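You operate a simulated robot arm through the tools that you are given. There is no shell and no other tool.

The job below is to be done with a simulated robot arm. You get a single attempt, and the scene is never put back.

TASK
Set an eyelet in the wide purple strap at its printed pressure.
Fine: end hole only; strap against the stop, slide home, air on for one stroke, then off.

Only the result counts: the job must be done as asked and must still hold three seconds after the hand-in. Knocking over, shifting, dropping, spilling or breaking anything else fails it.

THE ROBOT
A 6-joint arm with a two-finger gripper, fixed in place. Base frame: the origin is at the foot of the arm, x ahead of it, y to its left, z up. Lengths are in cm, angles in degrees, forces in N, time in s.
It reaches about 129.8 cm from its shoulder. Its first joint turns from -149.0 to 149.0 degrees. Payload 1.57 kg.
Tool frame: the origin (TCP) lies between the finger pads and is the grasp point; the fingertips stand 2.1 cm ahead of it; z points along the fingers, y is the line along which they close. The gripper opens to 7 cm. The gripper's body begins 5 cm behind the TCP.
Orientation is told as [roll, pitch, yaw] about the base's x, y, z axes, in that order, counted from this pose: with the fingers straight down and closing along the base's y, the tool's x points along the base's -x, its y along +y and its z along -z.

THE INTERFACE
- The arm moves only by the tool play_rows. Its argument "commands" is text: rows parted by semicolons, each of 7 numbers parted by spaces: the shift along the tool's x, y, z in cm, then the turn, a rotation vector about the tool's x, y, z in degrees, then the finger opening in cm, from 0 to 7. In form: dx dy dz rx ry rz claw; .... A call has 1 to 20 rows; each row shifts and turns the commanded pose from where the row before left it, along the tool's axes as they then stand. Each row takes 0.2 s and may step no farther than 5 cm and 8.6 degrees from the row before; otherwise, or with a gripper value out of range, the whole call is refused. Where a pose cannot be reached the arm comes as near as it can. A force on the tool above 40 N (or 10 N above the force at the start of the call, whichever is more), or a blocked arm, ends the call early, and 0.2 s more pass. Each finger halts on what it meets, pressing with about 30 N; the grip force reading is that of the motor and also rises with nothing between the fingers. The clock runs only during rows and for 0.2 s after the last one: add rows that do not move to give the fingers time. The reply holds the time, the measured pose of the TCP, the force on the tool along the base axes, the opening and the grip force, in the units named above and with some noise, with the torque about the TCP (base axes, N m) and any sound that the robot's microphone picked up.
- Cameras (640 x 400 px; columns grow to the right, rows downward): "scene" is fixed at [38.81, -64.96, 159.87]; the picture's right is [0.80, -0.60, 0.00], its down [-0.54, -0.73, -0.42] and it looks along [0.25, 0.34, -0.91] (base axes); focal length 214 px, centre (320, 200). "wrist" rides on the gripper at [7.9, 0.4, -8.1] in the tool frame; the picture's right is [-0.05, 1.00, 0.00], its down [-0.67, -0.04, -0.74] and it looks along [-0.74, -0.04, 0.67] (tool axes); focal length 256 px, centre (320, 200). There is no depth. A picture from a camera that has moved, and an enlarged one, comes with that camera's place and axes in the base frame and with its lens. The place of the scene camera against the robot may be out by one fixed shift of up to 1.8 cm in any direction.
- camera(camera): a new picture of that camera. No time passes.
- lift_body(by): slides the trunk up (or, below 0, down) by that many cm; the arm rides with it, the base frame stays. It gives what a move gives, with no picture.
- close_up(camera, box): a new picture of the part [left, top, right, bottom] of that camera's present view, enlarged. No time passes.
- close_job(): hands the job in; it is judged then, once.

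Nothing tells you positions but the pictures and the camera data. Unless the task says otherwise, let go and move clear before handing in.

The tools are called after "Call:" by a JSON object that holds its "name" and its "arguments". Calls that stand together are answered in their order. play_rows: Moves the arm, as the interface text tells. Its arguments: {"type":"object","properties":{"commands":{"type":"string"}},"required":["commands"]} The other tools are called the same way: lift_body (by) slides the trunk up or down; camera (camera) takes a picture; close_up (camera, box) takes an enlarged picture of a part of a camera's view; close_job () hands the job in.

At the start:

```text
clock: 0.0
tool_pos: [68.76, -36.51, 125.72]
ee_rot: [0.1, -0.1, 0.0]
ft_force: [0.8, 0.1, 0.2]
wrist_torque: [0.0, 0.03, 0.01]
gripper_width: 7.02
grip_force: 0.2
trunk travel left (down, up): [-93.8, 3.2]
```

scene: 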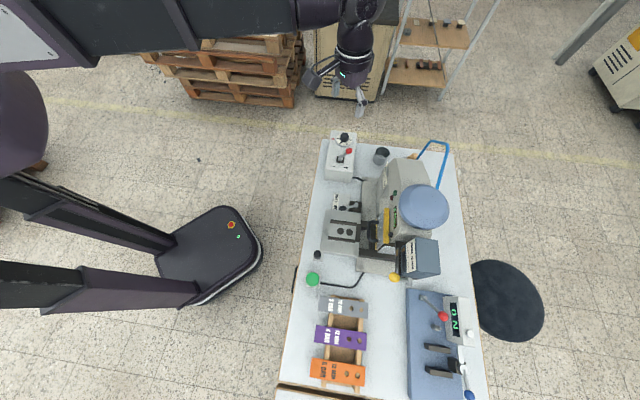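
wrist: 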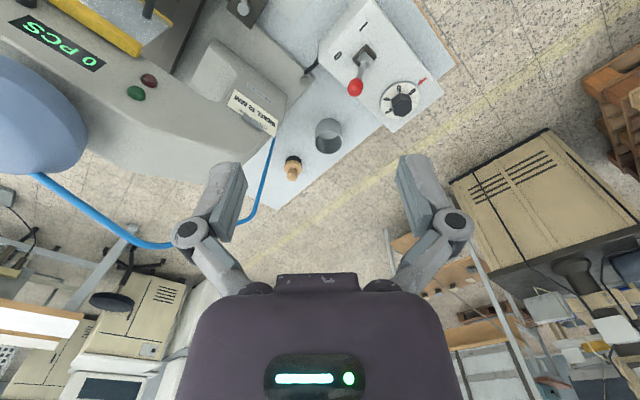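

I see a workbench with an eyelet press, a control box with a knob and red-handled lever, a green button, and a rack of straps (grey, purple, orange). I'll take close-ups first to understand each part.

Call:
{"name": "close_up", "arguments": {"camera": "scene", "box": [290, 270, 390, 400]}}

Call:
{"name": "close_up", "arguments": {"camera": "scene", "box": [300, 180, 420, 290]}}

Call:
{"name": "close_up", "arguments": {"camera": "scene", "box": [310, 120, 460, 210]}}

Call:
{"name": "close_up", "arguments": {"camera": "scene", "box": [380, 270, 490, 400]}}

Call:
{"name": "close_up", "arguments": {"camera": "wrist", "box": [230, 0, 470, 180]}}

```text
3.08 times, centred on (340, 335) of scene
camera zoom: at [38.81, -64.96, 159.87], right [0.8, -0.6, 0.0], down [-0.54, -0.73, -0.42], along [0.25, 0.34, -0.91], focal length 660 px, centre (258, -215)
```

zoom: 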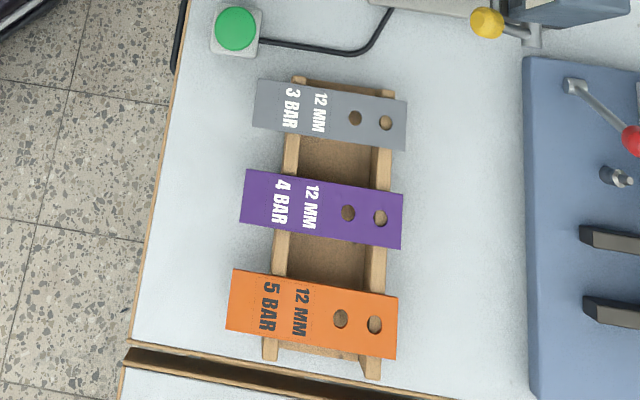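

```text
3.64 times, centred on (360, 235) of scene
camera zoom: at [38.81, -64.96, 159.87], right [0.8, -0.6, 0.0], down [-0.54, -0.73, -0.42], along [0.25, 0.34, -0.91], focal length 780 px, centre (174, 73)
```

zoom: 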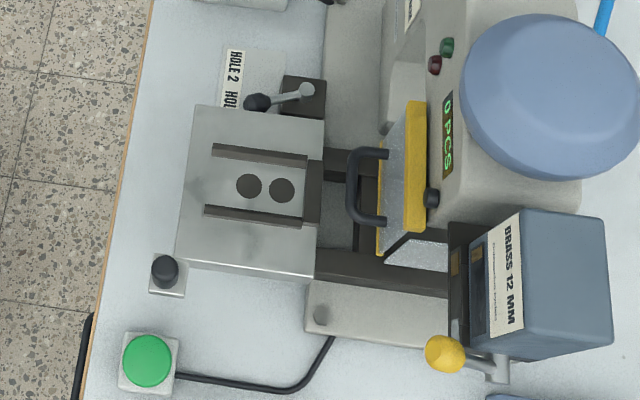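

```text
4.27 times, centred on (385, 165) of scene
camera zoom: at [38.81, -64.96, 159.87], right [0.8, -0.6, 0.0], down [-0.54, -0.73, -0.42], along [0.25, 0.34, -0.91], focal length 915 px, centre (43, 349)
```

zoom: 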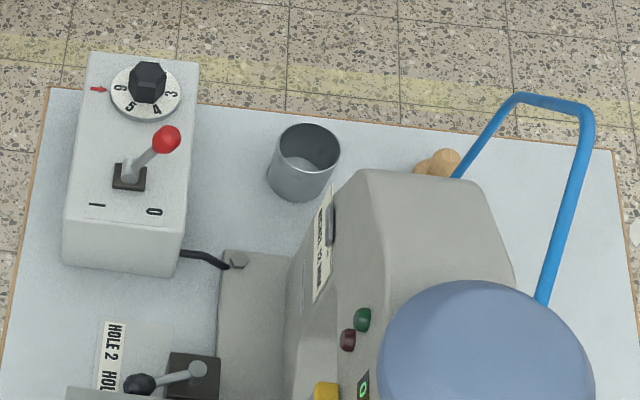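

```text
3.08 times, centred on (435, 335) of scene
camera zoom: at [38.81, -64.96, 159.87], right [0.8, -0.6, 0.0], down [-0.54, -0.73, -0.42], along [0.25, 0.34, -0.91], focal length 660 px, centre (-34, -215)
```

zoom: 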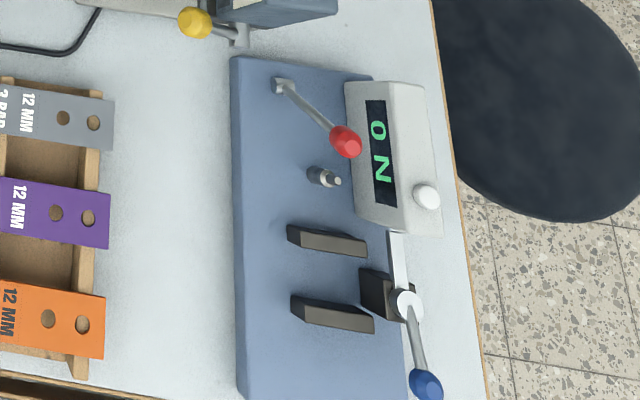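

```text
2.22 times, centred on (350, 90) of wrist
camera zoom: at [60.8, -36.11, 133.8], right [0.05, 1.0, 0.0], down [0.67, -0.04, 0.74], along [0.74, -0.04, -0.67], focal length 569 px, centre (253, 444)
```

zoom: 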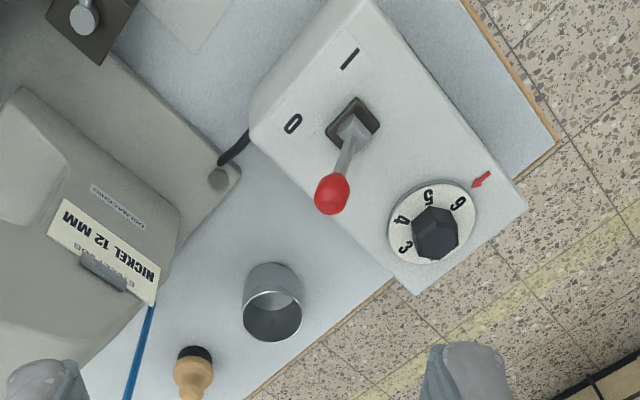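

The table stands at about 45° to the base, with its near edge roughly 62 cm out. I'll yaw the hand to line up with it and back off a little so the wrist camera can see the front of everything.

Call:
{"name": "play_rows", "arguments": {"commands": "0 0 0 0 0 7.5 7; 0 0 0 0 0 7.5 7; 0 0 0 0 0 7.5 7; 0 0 0 0 0 7.5 7; 0 0 0 0 0 7.5 7; 0 0 0 0 0 7.5 7; 4 0 0 0 0 0 7; 4 0 0 0 0 0 7; 4 0 0 0 0 0 7; 4 0 0 0 0 0 7; 4 0 0 0 0 0 7; 4 0 0 0 0 0 7; 0 0 0 0 0 0 7"}}

Call:
{"name": "camera", "arguments": {"camera": "wrist"}}

Call:
{"name": "camera", "arguments": {"camera": "scene"}}

```text
clock: 2.8
tool_pos: [51.64, -19.66, 125.69]
ee_rot: [0.0, -0.1, -45.0]
ft_force: [0.4, -0.5, -0.2]
wrist_torque: [0.04, 0.0, -0.02]
gripper_width: 7.02
grip_force: 0.0
trunk travel left (down, up): [-93.8, 3.2]
```

```text
taken
camera wrist: at [46.32, -13.8, 133.78], right [0.74, 0.67, 0.0], down [0.45, -0.5, 0.74], along [0.5, -0.55, -0.67], focal length 256 px, centre (320, 200)
```

wrist: 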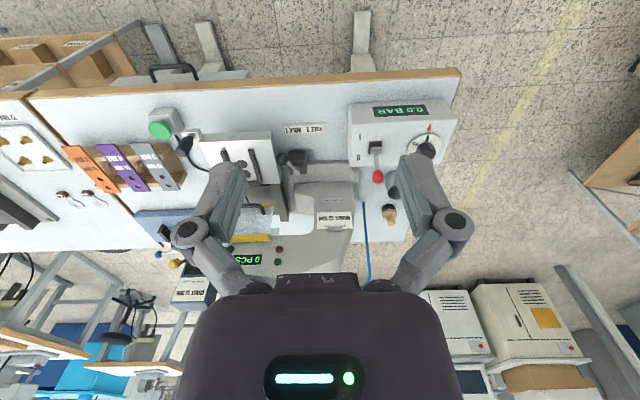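

```text
taken
```

scene: 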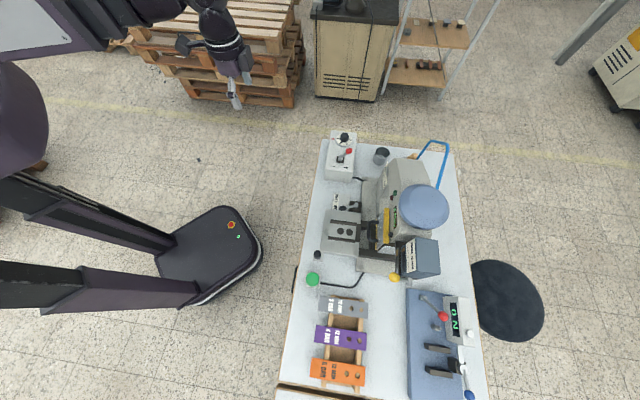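

The wrist view now shows the front of the bench, including a "0.0 BAR" display on the control box. I'll zoom in on several parts.

Call:
{"name": "close_up", "arguments": {"camera": "wrist", "box": [320, 60, 480, 240]}}

Call:
{"name": "close_up", "arguments": {"camera": "wrist", "box": [180, 100, 380, 290]}}

Call:
{"name": "close_up", "arguments": {"camera": "wrist", "box": [0, 60, 220, 290]}}

```text
2.22 times, centred on (400, 150) of wrist
camera zoom: at [46.32, -13.8, 133.78], right [0.74, 0.67, 0.0], down [0.45, -0.5, 0.74], along [0.5, -0.55, -0.67], focal length 569 px, centre (142, 311)
```

zoom: 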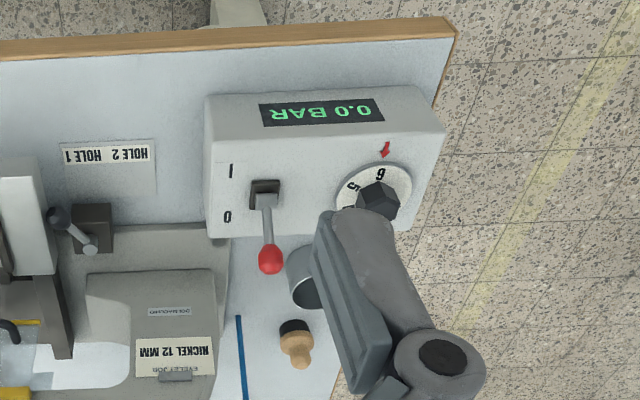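

```text
2.11 times, centred on (280, 195) of wrist
camera zoom: at [46.32, -13.8, 133.78], right [0.74, 0.67, 0.0], down [0.45, -0.5, 0.74], along [0.5, -0.55, -0.67], focal length 539 px, centre (404, 210)
```

zoom: 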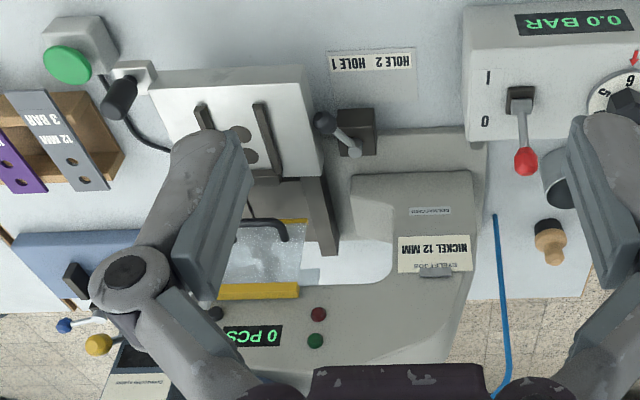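

```text
1.74 times, centred on (110, 175) of wrist
camera zoom: at [46.32, -13.8, 133.78], right [0.74, 0.67, 0.0], down [0.45, -0.5, 0.74], along [0.5, -0.55, -0.67], focal length 445 px, centre (685, 244)
```

zoom: 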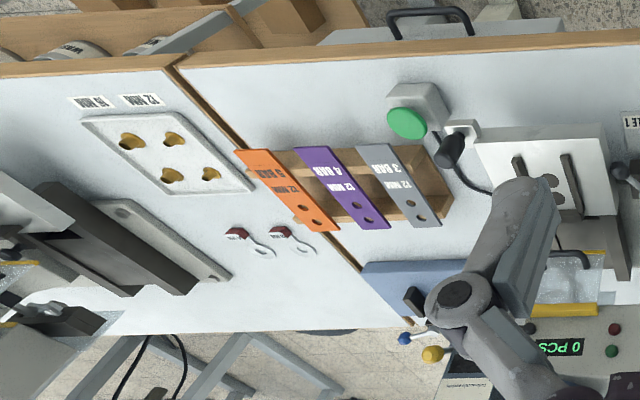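

Triangulating between the two wrist views puts the table top at about z≈82, with the slide around u≈8, v≈82 in the 45°-turned table frame. I'll lower the camera in front of the slide for a closer look.

Call:
{"name": "play_rows", "arguments": {"commands": "-2.5 -2.14 2.71 0 0 0 7; -2.5 -2.14 2.71 0 0 0 7; -2.5 -2.14 2.71 0 0 0 7; -2.5 -2.14 2.71 0 0 0 7; -2.5 -2.14 2.71 0 0 0 7; -2.5 -2.14 2.71 0 0 0 7; -2.5 -2.14 2.71 0 0 0 7; 0 0 0 0 0 0 7"}}

Call:
{"name": "camera", "arguments": {"camera": "wrist"}}

```text
clock: 4.6
tool_pos: [53.29, -42.67, 125.55]
ee_rot: [0.0, -0.1, -45.1]
ft_force: [-0.2, 0.6, -0.1]
wrist_torque: [0.01, -0.03, 0.0]
gripper_width: 6.96
grip_force: 0.1
out of reach, approached as far as the arm can: row 1, 2, 3, 4, 5, 6, 7
trunk travel left (down, up): [-93.8, 3.2]
```

```text
taken
camera wrist: at [47.96, -36.74, 133.82], right [0.74, 0.67, 0.0], down [0.45, -0.5, 0.75], along [0.5, -0.55, -0.67], focal length 256 px, centre (320, 200)
```

wrist: 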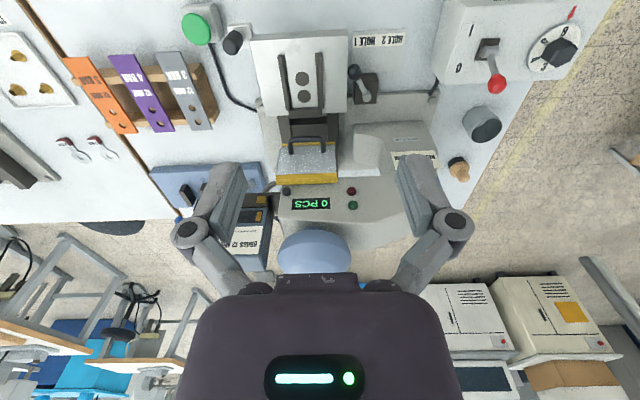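

The arm can't go lower at this trunk height, so I'll lower the trunk instead. First I'll use this view for close-ups.

Call:
{"name": "close_up", "arguments": {"camera": "wrist", "box": [230, 0, 410, 120]}}

Call:
{"name": "close_up", "arguments": {"camera": "wrist", "box": [240, 100, 420, 280]}}

Call:
{"name": "close_up", "arguments": {"camera": "wrist", "box": [0, 20, 240, 180]}}

Call:
{"name": "close_up", "arguments": {"camera": "wrist", "box": [420, 0, 610, 140]}}

```text
3.33 times, centred on (320, 60) of wrist
camera zoom: at [47.96, -36.74, 133.82], right [0.74, 0.67, 0.0], down [0.45, -0.5, 0.75], along [0.5, -0.55, -0.67], focal length 853 px, centre (320, 667)
```

zoom: 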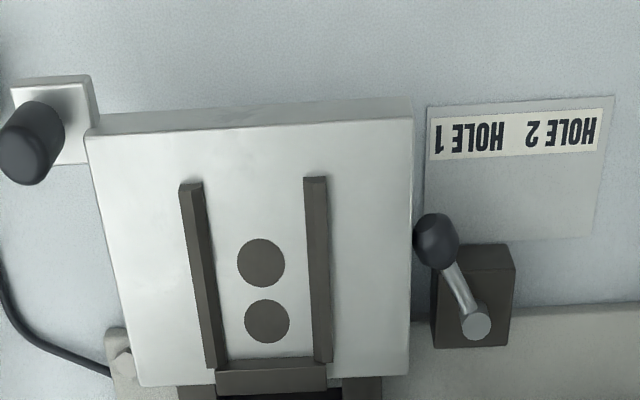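

```text
2.22 times, centred on (330, 190) of wrist
camera zoom: at [47.96, -36.74, 133.82], right [0.74, 0.67, 0.0], down [0.45, -0.5, 0.75], along [0.5, -0.55, -0.67], focal length 569 px, centre (298, 222)
```

zoom: 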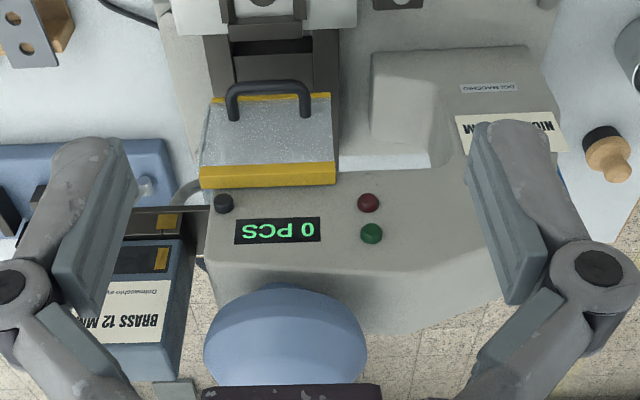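

```text
2.50 times, centred on (120, 100) of wrist
camera zoom: at [47.96, -36.74, 133.82], right [0.74, 0.67, 0.0], down [0.45, -0.5, 0.75], along [0.5, -0.55, -0.67], focal length 640 px, centre (820, 450)
```

zoom: 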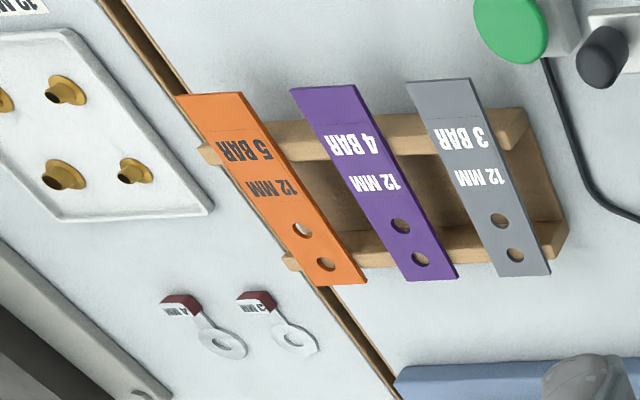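

```text
2.86 times, centred on (515, 70) of wrist
camera zoom: at [47.96, -36.74, 133.82], right [0.74, 0.67, 0.0], down [0.45, -0.5, 0.75], along [0.5, -0.55, -0.67], focal length 731 px, centre (-237, 571)
```

zoom: 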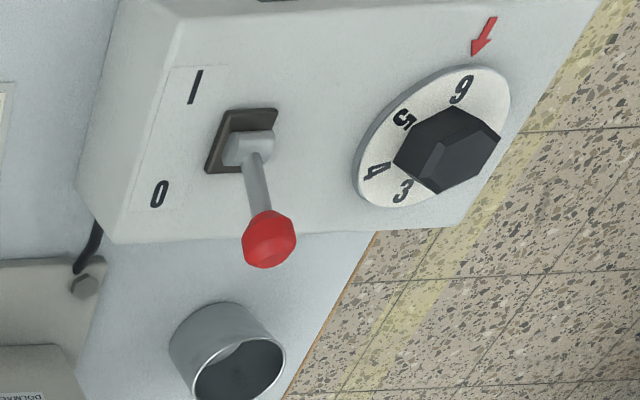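

The setup is clear now. The dial sits at 6, the air lever is at 0, the purple strap is marked 12 MM / 4 BAR, and there is a HOLE 1/HOLE 2 selector beside the slide. I'll lower the trunk to look at the slide and selector more closely.

Call:
{"name": "lift_body", "arguments": {"by": -28}}

Call:
{"name": "camera", "arguments": {"camera": "wrist"}}

Call:
{"name": "camera", "arguments": {"camera": "scene"}}

```text
clock: 7.4
tool_pos: [53.28, -42.69, 97.57]
ee_rot: [0.0, 0.0, -45.1]
ft_force: [-0.4, 0.0, -0.7]
wrist_torque: [-0.02, 0.0, 0.0]
gripper_width: 7.0
grip_force: 0.0
trunk travel left (down, up): [-65.8, 31.2]
```

```text
taken
camera wrist: at [47.99, -36.77, 105.81], right [0.74, 0.67, 0.0], down [0.45, -0.5, 0.74], along [0.5, -0.55, -0.67], focal length 256 px, centre (320, 200)
```

wrist: 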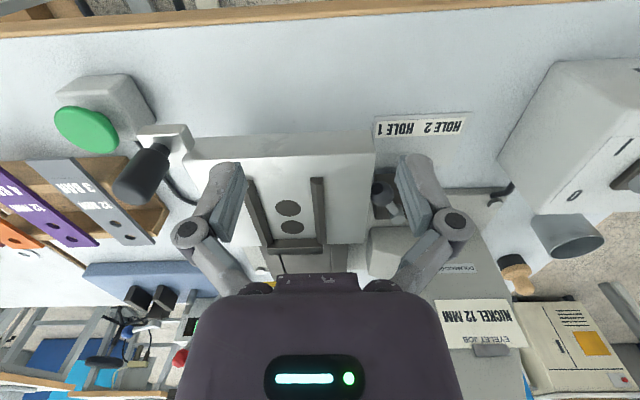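

```text
taken
```

scene: 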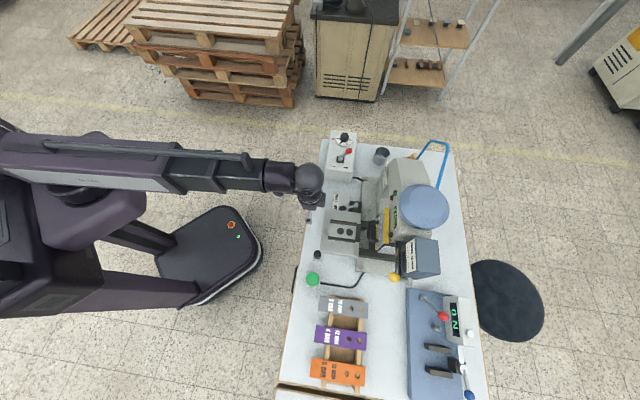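

The fingers hide the selector from here, so I'll rise about 10 cm and shift toward it for a cleaner view.

Call:
{"name": "play_rows", "arguments": {"commands": "0 2 -3.5 0 0 0 7; 0 2 -3.5 0 0 0 7; 0 1 -3.5 0 0 0 7; 0 0 0 0 0 0 7"}}

Call:
{"name": "camera", "arguments": {"camera": "wrist"}}

Call:
{"name": "close_up", "arguments": {"camera": "wrist", "box": [190, 40, 430, 190]}}

```text
clock: 8.4
tool_pos: [56.65, -39.28, 97.71]
ee_rot: [0.0, 0.1, -44.9]
ft_force: [-0.2, 0.0, 0.2]
wrist_torque: [0.0, 0.03, -0.01]
gripper_width: 6.98
grip_force: 0.0
out of reach, approached as far as the arm can: row 1, 2, 3
trunk travel left (down, up): [-65.8, 31.2]
```

```text
taken
camera wrist: at [51.32, -33.34, 105.8], right [0.74, 0.67, 0.0], down [0.45, -0.5, 0.74], along [0.5, -0.55, -0.67], focal length 256 px, centre (320, 200)
```

wrist: 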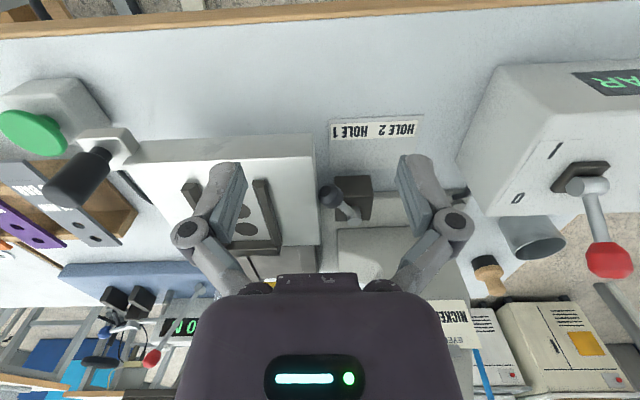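

```text
2.67 times, centred on (310, 115) of wrist
camera zoom: at [51.32, -33.34, 105.8], right [0.74, 0.67, 0.0], down [0.45, -0.5, 0.74], along [0.5, -0.55, -0.67], focal length 683 px, centre (347, 427)
```

zoom: 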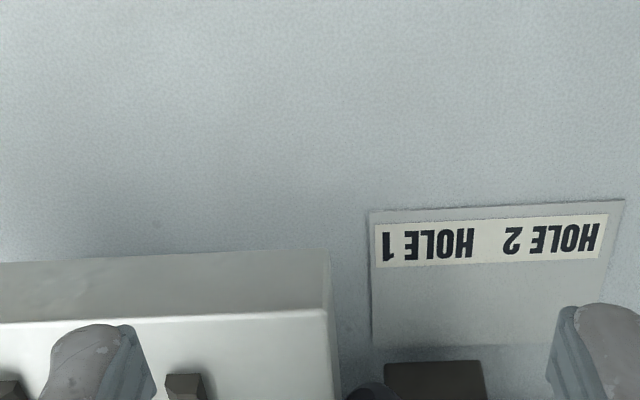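

The arm doesn't change z by itself at this orientation, so height seems to come from the trunk. I'll raise the trunk 10 cm for the view.

Call:
{"name": "lift_body", "arguments": {"by": 12}}

Call:
{"name": "camera", "arguments": {"camera": "wrist"}}

Call:
{"name": "close_up", "arguments": {"camera": "wrist", "box": [210, 60, 430, 200]}}

Call:
{"name": "close_up", "arguments": {"camera": "wrist", "box": [80, 20, 310, 180]}}

Call:
{"name": "close_up", "arguments": {"camera": "wrist", "box": [440, 0, 640, 180]}}

```text
clock: 9.9
tool_pos: [56.65, -39.29, 109.53]
ee_rot: [0.0, -0.1, -45.0]
ft_force: [0.4, 0.3, 0.6]
wrist_torque: [0.01, 0.0, -0.01]
gripper_width: 7.0
grip_force: 0.1
trunk travel left (down, up): [-77.8, 19.2]
```

```text
taken
camera wrist: at [51.31, -33.37, 117.79], right [0.74, 0.67, 0.0], down [0.45, -0.5, 0.74], along [0.5, -0.55, -0.67], focal length 256 px, centre (320, 200)
```

wrist: 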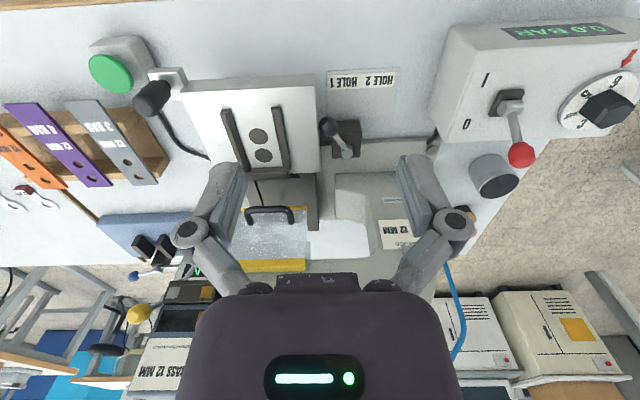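

```text
2.86 times, centred on (320, 130) of wrist
camera zoom: at [51.31, -33.37, 117.79], right [0.74, 0.67, 0.0], down [0.45, -0.5, 0.74], along [0.5, -0.55, -0.67], focal length 731 px, centre (320, 400)
```

zoom: 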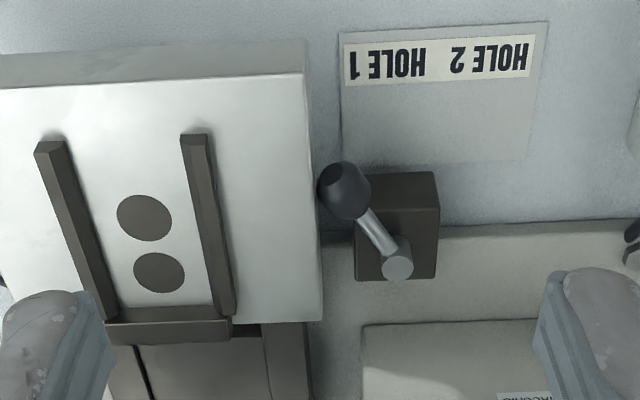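

```text
2.50 times, centred on (195, 100) of wrist
camera zoom: at [51.31, -33.37, 117.79], right [0.74, 0.67, 0.0], down [0.45, -0.5, 0.74], along [0.5, -0.55, -0.67], focal length 640 px, centre (632, 450)
```

zoom: 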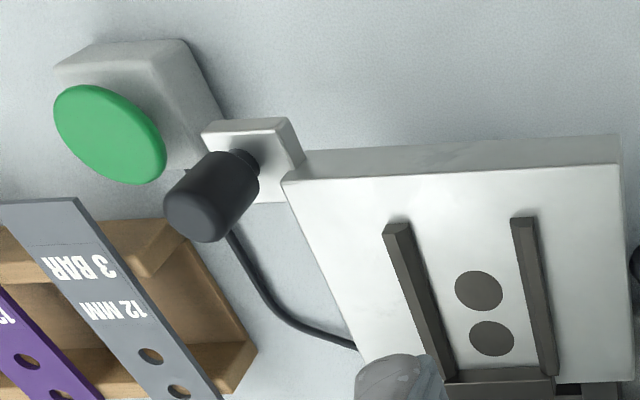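

```text
2.22 times, centred on (540, 90) of wrist
camera zoom: at [51.31, -33.37, 117.79], right [0.74, 0.67, 0.0], down [0.45, -0.5, 0.74], along [0.5, -0.55, -0.67], focal length 569 px, centre (-169, 444)
```

zoom: 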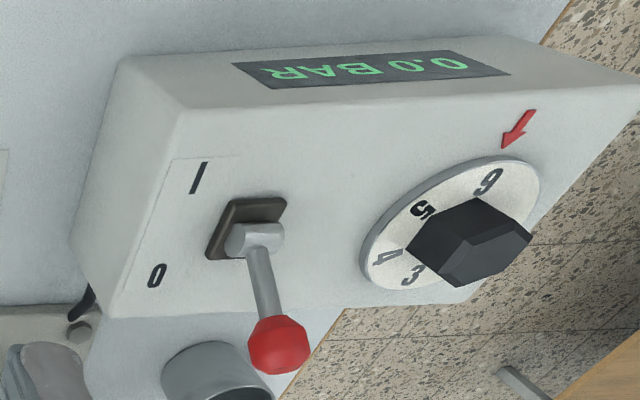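

Triangulating, I get the dial disc at (u,v,z)≈(43,75,90.6) and the air lever's ball at (32.5,77,97). The selector ball is at (12.9,77.3,89.8) and leans toward HOLE 1. The purple strap lies at u≈-25.9, v 73.5–88.3, z≈87.6. I'll look at the dial next.

Call:
{"name": "play_rows", "arguments": {"commands": "0.3 4.4 0 0 0 0 7; 0.3 4.4 0 0 0 0 7; 0.3 4.4 0 0 0 0 7; 0.3 4.4 0 0 0 0 7; 0.3 4.4 0 0 0 0 7; 0.3 4.4 0 0 0 0 7; 0.3 4.4 0 0 0 0 7; 0 0 0 0 0 0 7"}}

Call:
{"name": "camera", "arguments": {"camera": "wrist"}}

Call:
{"name": "close_up", "arguments": {"camera": "wrist", "box": [230, 60, 410, 200]}}

```text
clock: 11.7
tool_pos: [77.01, -16.17, 109.69]
ee_rot: [0.1, 0.1, -45.1]
ft_force: [-0.6, -0.2, -0.8]
wrist_torque: [-0.01, 0.0, 0.02]
gripper_width: 7.01
grip_force: 0.0
out of reach, approached as far as the arm can: row 7
trunk travel left (down, up): [-77.8, 19.2]
```

```text
taken
camera wrist: at [71.59, -10.26, 117.82], right [0.74, 0.67, 0.0], down [0.45, -0.5, 0.75], along [0.5, -0.55, -0.67], focal length 256 px, centre (320, 200)
```

wrist: 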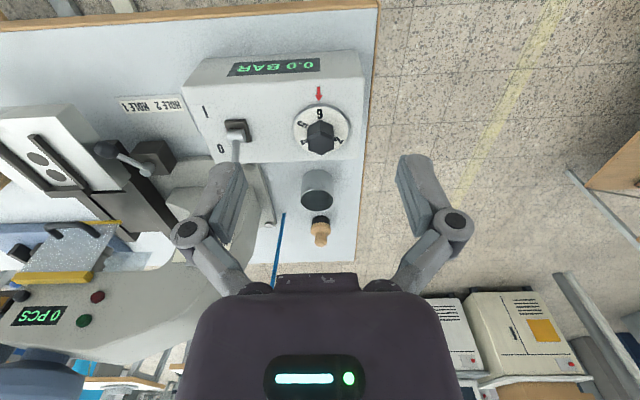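

```text
2.86 times, centred on (320, 130) of wrist
camera zoom: at [71.59, -10.26, 117.82], right [0.74, 0.67, 0.0], down [0.45, -0.5, 0.75], along [0.5, -0.55, -0.67], focal length 731 px, centre (320, 400)
```

zoom: 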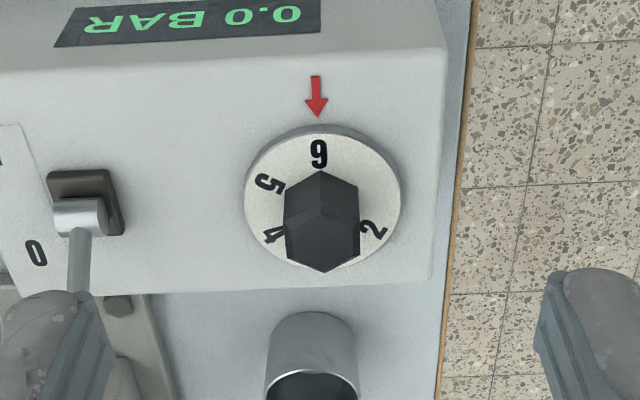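

The dial's numbers sit 60° apart (6, 5, 4, 3, 2), so going from 6 to 4 is a 120° clockwise turn seen from above. The hex knob's centre is near (42.55,75.25), top about z=93.7, with flats facing ±u. I'll move over it and test the wrist's yaw range in free air.

Call:
{"name": "play_rows", "arguments": {"commands": "-3.12 -0.16 0 0 0 0 6; -3.12 -0.16 0 0 0 0 6; -3.11 -0.15 0 0 0 0 6; 0 0 0 0 0 8.5714 6; 0 0 0 0 0 8.5714 6; 0 0 0 0 0 8.5714 6; 0 0 0 0 0 8.5714 6; 0 0 0 0 0 8.5714 6; 0 0 0 0 0 8.5714 6; 0 0 0 0 0 8.5714 6; 0 0 0 0 0 0 6"}}

```text
clock: 14.1
tool_pos: [83.28, -23.03, 109.59]
ee_rot: [0.0, 0.1, -105.0]
ft_force: [-0.4, 0.3, -0.1]
wrist_torque: [-0.02, 0.02, -0.01]
gripper_width: 6.03
grip_force: 0.1
out of reach, approached as far as the arm can: row 2
trunk travel left (down, up): [-77.8, 19.2]
```

Yaw -105 is reachable. Now I'll rotate back 120° to yaw +15 and check that the position holds.

Call:
{"name": "play_rows", "arguments": {"commands": "0 0 0 0 0 -8.5714 6; 0 0 0 0 0 -8.5714 6; 0 0 0 0 0 -8.5714 6; 0 0 0 0 0 -8.5714 6; 0 0 0 0 0 -8.5714 6; 0 0 0 0 0 -8.5714 6; 0 0 0 0 0 -8.5714 6; 0 0 0 0 0 -8.5714 6; 0 0 0 0 0 -8.5714 6; 0 0 0 0 0 -8.5714 6; 0 0 0 0 0 -8.5714 6; 0 0 0 0 0 -8.5714 6; 0 0 0 0 0 -8.5714 6; 0 0 0 0 0 -8.5714 6; 0 0 0 0 0 0 6"}}

Call:
{"name": "camera", "arguments": {"camera": "wrist"}}

```text
clock: 17.3
tool_pos: [83.29, -22.96, 109.62]
ee_rot: [0.0, 0.0, 15.1]
ft_force: [0.1, 0.1, -0.6]
wrist_torque: [-0.04, -0.01, 0.0]
gripper_width: 6.03
grip_force: 0.0
trunk travel left (down, up): [-77.8, 19.2]
```

```text
taken
camera wrist: at [75.5, -24.63, 117.8], right [-0.21, 0.98, 0.0], down [0.65, 0.14, 0.74], along [0.73, 0.16, -0.67], focal length 256 px, centre (320, 200)
```

wrist: 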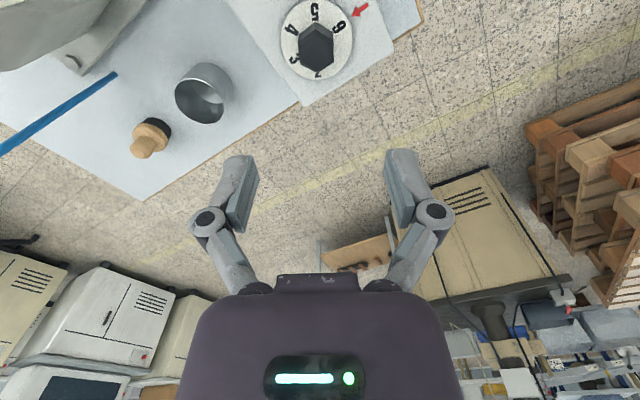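

Call:
{"name": "close_up", "arguments": {"camera": "wrist", "box": [250, 0, 390, 90]}}

```text
4.44 times, centred on (320, 45) of wrist
camera zoom: at [75.5, -24.63, 117.8], right [-0.21, 0.98, 0.0], down [0.65, 0.14, 0.74], along [0.73, 0.16, -0.67], focal length 1138 px, centre (320, 889)
```

zoom: 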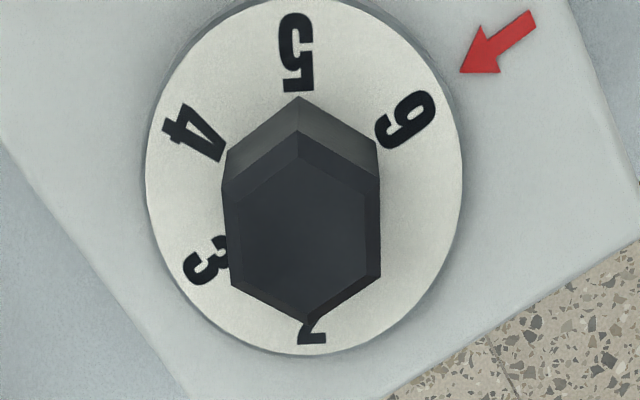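

The flats line up with the fingers at this yaw, and the knob sits about 0.3 cm toward -y of the tool. I'll correct that and then lower the trunk so the tips straddle the knob just above the disc.

Call:
{"name": "play_rows", "arguments": {"commands": "0.05 -0.3 0 0 0 0 6; 0 0 0 0 0 0 6"}}

Call:
{"name": "lift_body", "arguments": {"by": -12}}

Call:
{"name": "camera", "arguments": {"camera": "wrist"}}

```text
clock: 17.9
tool_pos: [83.31, -23.34, 109.72]
ee_rot: [0.0, -0.1, 15.0]
ft_force: [-0.5, 0.0, -0.1]
wrist_torque: [-0.02, 0.0, -0.01]
gripper_width: 6.0
grip_force: 0.1
trunk travel left (down, up): [-77.8, 19.2]
```

```text
clock: 19.4
tool_pos: [83.28, -23.37, 97.73]
ee_rot: [0.0, 0.1, 15.0]
ft_force: [-0.2, 0.5, 0.3]
wrist_torque: [0.05, 0.03, -0.01]
gripper_width: 5.98
grip_force: 0.1
trunk travel left (down, up): [-65.8, 31.2]
```

```text
taken
camera wrist: at [75.52, -24.93, 105.81], right [-0.21, 0.98, 0.0], down [0.65, 0.14, 0.74], along [0.73, 0.15, -0.67], focal length 256 px, centre (320, 200)
```

wrist: 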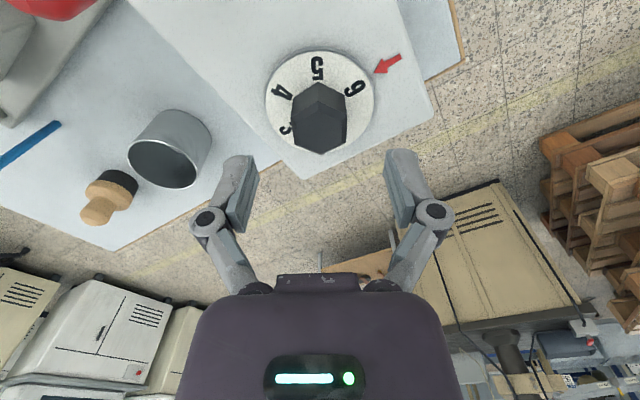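

Well centred. I'll lower the remaining distance.

Call:
{"name": "lift_body", "arguments": {"by": -3.8}}

Call:
{"name": "camera", "arguments": {"camera": "wrist"}}

```text
clock: 20.2
tool_pos: [83.31, -23.22, 93.73]
ee_rot: [0.0, 0.0, 15.0]
ft_force: [-0.2, -0.1, 0.7]
wrist_torque: [0.01, 0.0, -0.02]
gripper_width: 5.99
grip_force: 0.2
trunk travel left (down, up): [-62.0, 35.0]
```

```text
taken
camera wrist: at [75.52, -24.92, 102.0], right [-0.21, 0.98, 0.0], down [0.65, 0.14, 0.74], along [0.73, 0.15, -0.67], focal length 256 px, centre (320, 200)
```

wrist: 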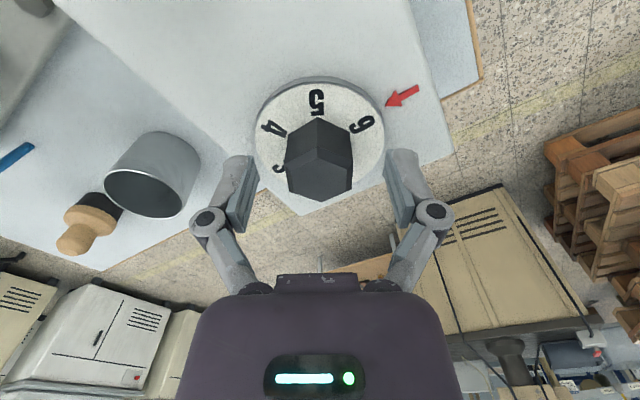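

Call:
{"name": "play_rows", "arguments": {"commands": "0 0 0 0 0 0 4.5; 0 0 0 0 0 0 3; 0 0 0 0 0 0 2.2; 0 0 0 0 0 0 2.2"}}

Call:
{"name": "camera", "arguments": {"camera": "wrist"}}

```text
clock: 21.2
tool_pos: [83.34, -23.31, 93.79]
ee_rot: [0.1, 0.1, 15.0]
ft_force: [1.7, -2.5, 2.1]
wrist_torque: [-0.06, 0.1, 0.02]
gripper_width: 3.47
grip_force: 32.3
trunk travel left (down, up): [-62.0, 35.0]
```

```text
taken
camera wrist: at [75.53, -24.95, 102.01], right [-0.21, 0.98, 0.0], down [0.65, 0.14, 0.74], along [0.73, 0.15, -0.67], focal length 256 px, centre (320, 200)
```

wrist: 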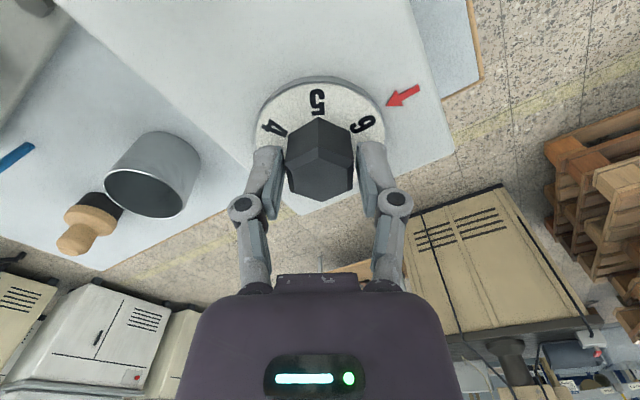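

The knob is gripped at 3.47 cm. Now I'll rotate the first 60° clockwise.

Call:
{"name": "play_rows", "arguments": {"commands": "0 0 0 0 0 8.5714 2.2; 0 0 0 0 0 8.5714 2.2; 0 0 0 0 0 8.5714 2.2; 0 0 0 0 0 8.5714 2.2; 0 0 0 0 0 8.5714 2.2; 0 0 0 0 0 8.5714 2.2; 0 0 0 0 0 8.5714 2.2; 0 0 0 0 0 0 2.2"}}

Call:
{"name": "camera", "arguments": {"camera": "wrist"}}

```text
clock: 23.1
tool_pos: [83.29, -23.18, 93.8]
ee_rot: [0.1, 0.0, -45.1]
ft_force: [-4.8, 5.3, -3.9]
wrist_torque: [-0.3, -0.54, 0.01]
gripper_width: 3.47
grip_force: 32.3
trunk travel left (down, up): [-62.0, 35.0]
```

```text
taken
camera wrist: at [78.04, -17.28, 102.01], right [0.74, 0.67, 0.0], down [0.45, -0.5, 0.74], along [0.5, -0.55, -0.67], focal length 256 px, centre (320, 200)
```

wrist: 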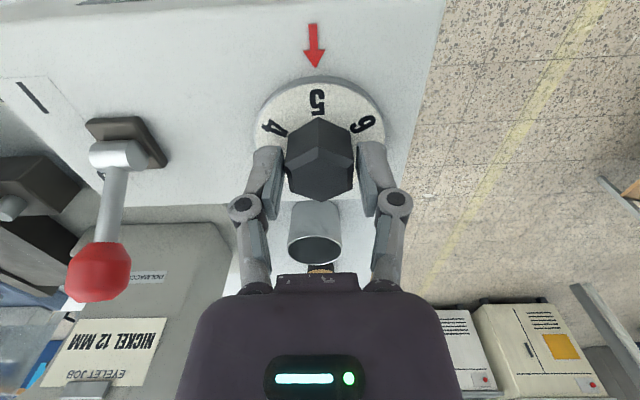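

The dial turned with the hand and 5 is now at the arrow. I'll rotate another 60°.

Call:
{"name": "play_rows", "arguments": {"commands": "0 0 0 0 0 8.5714 2.2; 0 0 0 0 0 8.5714 2.2; 0 0 0 0 0 8.5714 2.2; 0 0 0 0 0 8.5714 2.2; 0 0 0 0 0 8.5714 2.2; 0 0 0 0 0 8.5714 2.2; 0 0 0 0 0 8.5714 2.2; 0 0 0 0 0 0 2.2"}}

Call:
{"name": "camera", "arguments": {"camera": "wrist"}}

Call:
{"name": "close_up", "arguments": {"camera": "wrist", "box": [240, 20, 400, 200]}}

```text
clock: 24.9
tool_pos: [83.53, -23.2, 93.85]
ee_rot: [0.1, 0.0, -105.2]
ft_force: [14.0, 5.3, 9.9]
wrist_torque: [0.65, -0.53, -0.02]
gripper_width: 3.48
grip_force: 32.2
trunk travel left (down, up): [-62.0, 35.0]
```

```text
taken
camera wrist: at [85.91, -15.61, 102.0], right [0.95, -0.31, 0.0], down [-0.21, -0.63, 0.75], along [-0.23, -0.71, -0.67], focal length 256 px, centre (320, 200)
```

wrist: 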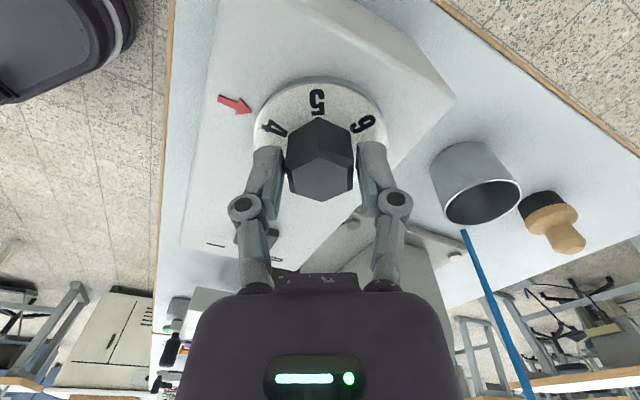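

```text
2.22 times, centred on (320, 110) of wrist
camera zoom: at [85.91, -15.61, 102.0], right [0.95, -0.31, 0.0], down [-0.21, -0.63, 0.75], along [-0.23, -0.71, -0.67], focal length 569 px, centre (320, 400)
```

zoom: 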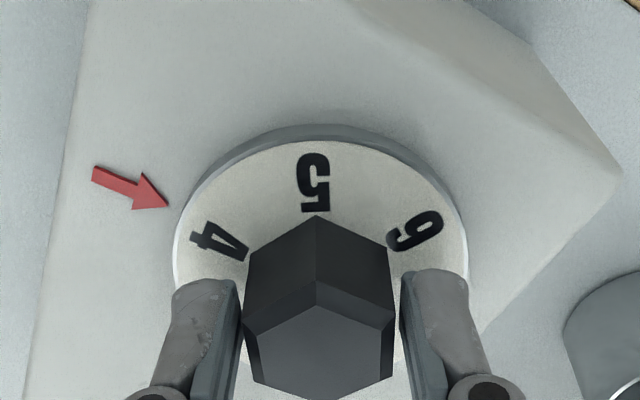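

4 is now at the arrow. I'll release, raise, and check.

Call:
{"name": "play_rows", "arguments": {"commands": "0 0 0 0 0 0 4; 0 0 0 0 0 0 6; 0 0 0 0 0 0 6; 0 0 0 0 0 0 6"}}

Call:
{"name": "lift_body", "arguments": {"by": 16}}

Call:
{"name": "close_up", "arguments": {"camera": "wrist", "box": [240, 0, 400, 110]}}

```text
clock: 25.9
tool_pos: [83.37, -23.36, 93.78]
ee_rot: [0.0, 0.0, -105.1]
ft_force: [-0.3, 0.5, 0.4]
wrist_torque: [0.0, 0.04, 0.03]
gripper_width: 5.96
grip_force: 0.1
trunk travel left (down, up): [-62.0, 35.0]
```

```text
clock: 27.7
tool_pos: [83.35, -23.3, 109.83]
ee_rot: [0.1, 0.0, -105.1]
ft_force: [0.6, -0.6, 1.0]
wrist_torque: [-0.02, 0.01, 0.04]
gripper_width: 6.0
grip_force: 0.1
trunk travel left (down, up): [-78.0, 19.0]
```

```text
3.64 times, centred on (320, 55) of wrist
camera zoom: at [85.81, -15.69, 117.99], right [0.95, -0.31, 0.0], down [-0.21, -0.63, 0.74], along [-0.23, -0.71, -0.67], focal length 931 px, centre (320, 727)
```

zoom: 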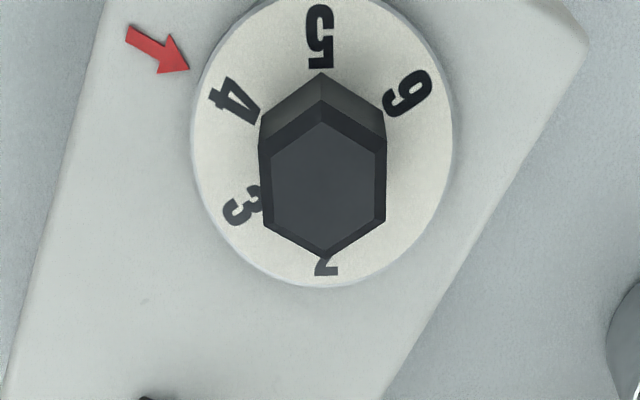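

The dial reads 4 at the arrow. Next I'll turn back to yaw -45, pull out in front of the bench, and move toward the strap rack.

Call:
{"name": "play_rows", "arguments": {"commands": "0 0 0 0 0 -8.5714 7; 0 0 0 0 0 -8.5714 7; 0 0 0 0 0 -8.5714 7; 0 0 0 0 0 -8.5714 7; 0 0 0 0 0 -8.5714 7; 0 0 0 0 0 -8.5714 7; 0 0 0 0 0 -8.5714 7; 3.2 -2 0 0 0 0 7; 3.2 -2 0 0 0 0 7; 3 -2 0 0 0 0 7; 0 -4.5 0 0 0 0 7; 0 -4.5 0 0 0 0 7; 0 -4.5 0 0 0 0 7; 0 -4.5 0 0 0 0 7; 0 -4.5 0 0 0 0 7; 0 -4.5 0 0 0 0 7; 0 -4.5 0 0 0 0 7; 0 0 0 0 0 0 7"}}

Call:
{"name": "camera", "arguments": {"camera": "wrist"}}

Call:
{"name": "close_up", "arguments": {"camera": "wrist", "box": [240, 50, 400, 180]}}

```text
clock: 31.5
tool_pos: [50.17, -43.07, 109.76]
ee_rot: [0.0, 0.0, -44.9]
ft_force: [0.7, -0.2, 0.4]
wrist_torque: [0.02, -0.01, 0.01]
gripper_width: 7.01
grip_force: 0.0
out of reach, approached as far as the arm can: row 15
trunk travel left (down, up): [-78.0, 19.0]
```

```text
taken
camera wrist: at [44.73, -37.17, 118.0], right [0.74, 0.67, 0.0], down [0.45, -0.5, 0.74], along [0.5, -0.55, -0.67], focal length 256 px, centre (320, 200)
```

wrist: 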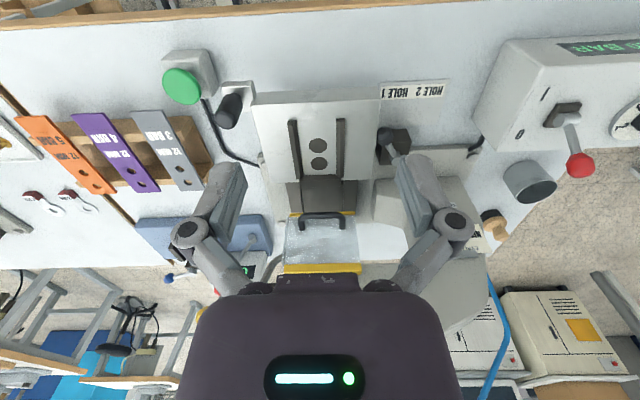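

```text
3.08 times, centred on (320, 115) of wrist
camera zoom: at [44.73, -37.17, 118.0], right [0.74, 0.67, 0.0], down [0.45, -0.5, 0.74], along [0.5, -0.55, -0.67], focal length 788 px, centre (320, 462)
```

zoom: 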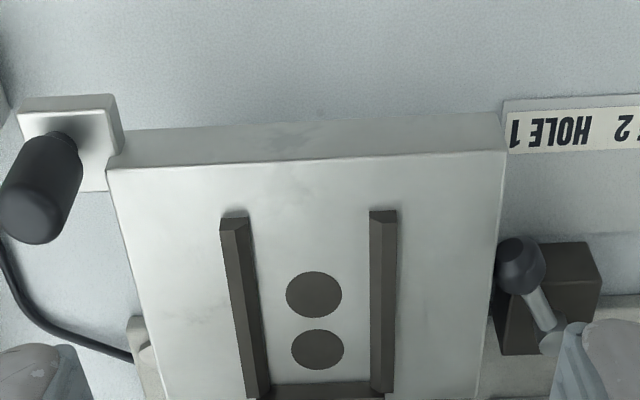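

Call:
{"name": "close_up", "arguments": {"camera": "wrist", "box": [270, 100, 370, 190]}}

Call:
{"name": "close_up", "arguments": {"camera": "wrist", "box": [270, 170, 370, 290]}}

Call:
{"name": "close_up", "arguments": {"camera": "wrist", "box": [10, 80, 230, 220]}}

```text
4.44 times, centred on (320, 145) of wrist
camera zoom: at [44.73, -37.17, 118.0], right [0.74, 0.67, 0.0], down [0.45, -0.5, 0.74], along [0.5, -0.55, -0.67], focal length 1138 px, centre (320, 444)
```

zoom: 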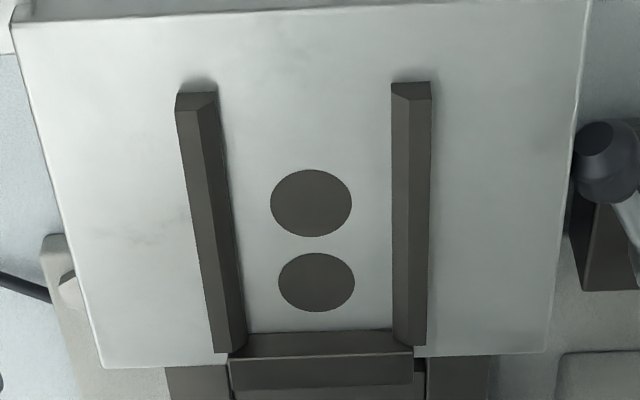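

```text
3.33 times, centred on (320, 230) of wrist
camera zoom: at [44.73, -37.17, 118.0], right [0.74, 0.67, 0.0], down [0.45, -0.5, 0.74], along [0.5, -0.55, -0.67], focal length 853 px, centre (320, 100)
```

zoom: 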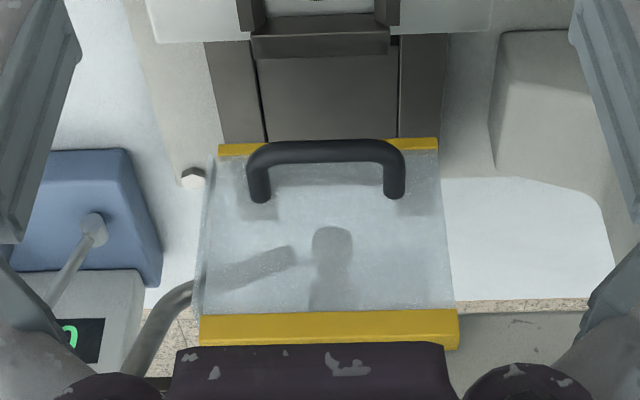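

```text
2.86 times, centred on (120, 150) of wrist
camera zoom: at [44.73, -37.17, 118.0], right [0.74, 0.67, 0.0], down [0.45, -0.5, 0.74], along [0.5, -0.55, -0.67], focal length 731 px, centre (891, 343)
```

zoom: 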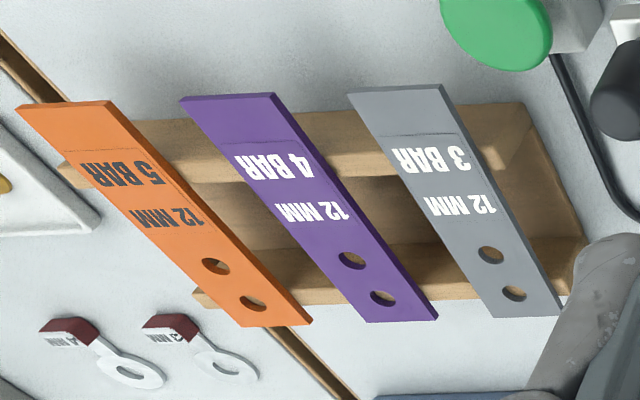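

I can see the channel now: about 4.65 cm wide, centred near u≈4.05, with the stop at v≈82.7 and the floor near z≈90.8. I'll go over to the purple strap and measure it from close up.

Call:
{"name": "play_rows", "arguments": {"commands": "0.1 -4.4 0 0 0 0 7; 0.1 -4.4 0 0 0 0 7; 0.1 -4.4 0 0 0 0 7; 0.1 -4.4 0 0 0 0 7; 0.1 -4.4 0 0 0 0 7; 0.1 -4.4 0 0 0 0 7; 0.1 -4.4 0 0 0 0 7; 0 0 0 0 0 0 7"}}

Call:
{"name": "camera", "arguments": {"camera": "wrist"}}

Call:
{"name": "close_up", "arguments": {"camera": "wrist", "box": [240, 60, 400, 180]}}

```text
clock: 33.3
tool_pos: [27.93, -64.63, 109.77]
ee_rot: [-0.1, 0.0, -45.0]
ft_force: [0.3, 0.0, 0.1]
wrist_torque: [-0.04, 0.02, -0.01]
gripper_width: 7.0
grip_force: 0.1
out of reach, approached as far as the arm can: row 2, 7
trunk travel left (down, up): [-78.0, 19.0]
```

```text
taken
camera wrist: at [22.6, -58.73, 118.01], right [0.74, 0.67, 0.0], down [0.45, -0.5, 0.74], along [0.5, -0.55, -0.67], focal length 256 px, centre (320, 200)
```

wrist: 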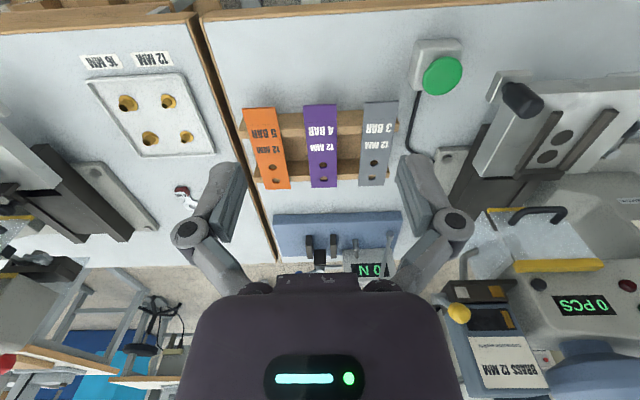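

```text
3.33 times, centred on (320, 120) of wrist
camera zoom: at [22.6, -58.73, 118.01], right [0.74, 0.67, 0.0], down [0.45, -0.5, 0.74], along [0.5, -0.55, -0.67], focal length 853 px, centre (320, 467)
```

zoom: 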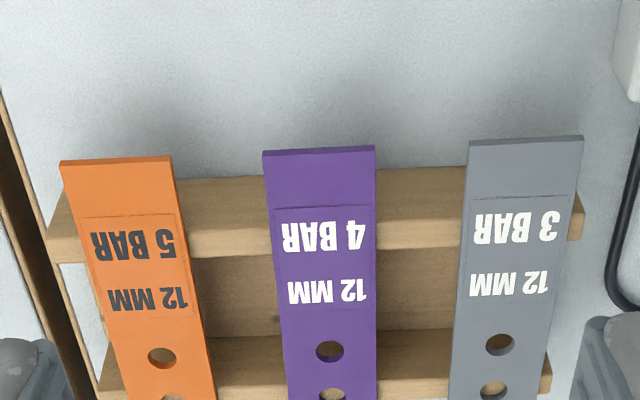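

The purple strap is centred at u≈-26.47 with its near end at v≈73.9, and it overhangs the rack's front rail (v≈77.2) by about 3.3 cm. I'll grip that overhang at v≈75.6, moving above it and going part way down first.

Call:
{"name": "play_rows", "arguments": {"commands": "-3.4 -0.17 0 0 0 0 5.8; -3.4 -0.17 0 0 0 0 5.8; -3.35 -0.17 0 0 0 0 5.8; 0 0 0 0 0 0 5.8"}}

Call:
{"name": "lift_body", "arguments": {"by": -13}}

Call:
{"name": "camera", "arguments": {"camera": "wrist"}}

Call:
{"name": "close_up", "arguments": {"camera": "wrist", "box": [240, 20, 400, 200]}}

```text
clock: 34.3
tool_pos: [34.82, -72.09, 110.03]
ee_rot: [0.1, 0.0, -45.1]
ft_force: [0.6, -0.7, 0.6]
wrist_torque: [0.04, 0.01, 0.01]
gripper_width: 5.78
grip_force: 0.0
trunk travel left (down, up): [-78.0, 19.0]
```

```text
clock: 35.9
tool_pos: [34.74, -72.22, 96.8]
ee_rot: [0.0, 0.0, -45.0]
ft_force: [-0.7, -0.5, -0.6]
wrist_torque: [0.02, -0.03, -0.01]
gripper_width: 5.79
grip_force: 0.0
trunk travel left (down, up): [-65.0, 32.0]
```

```text
taken
camera wrist: at [29.45, -66.24, 105.01], right [0.74, 0.67, 0.0], down [0.45, -0.5, 0.74], along [0.5, -0.55, -0.67], focal length 256 px, centre (320, 200)
```

wrist: 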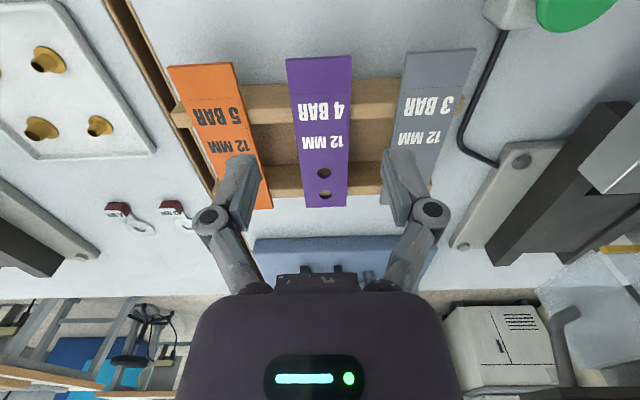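

```text
2.22 times, centred on (320, 110) of wrist
camera zoom: at [29.45, -66.24, 105.01], right [0.74, 0.67, 0.0], down [0.45, -0.5, 0.74], along [0.5, -0.55, -0.67], focal length 569 px, centre (320, 400)
```

zoom: 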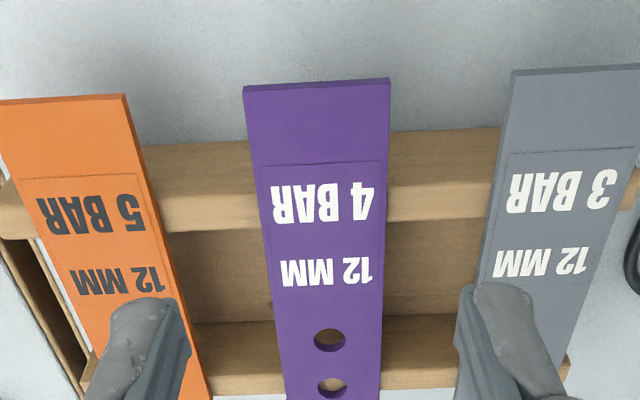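

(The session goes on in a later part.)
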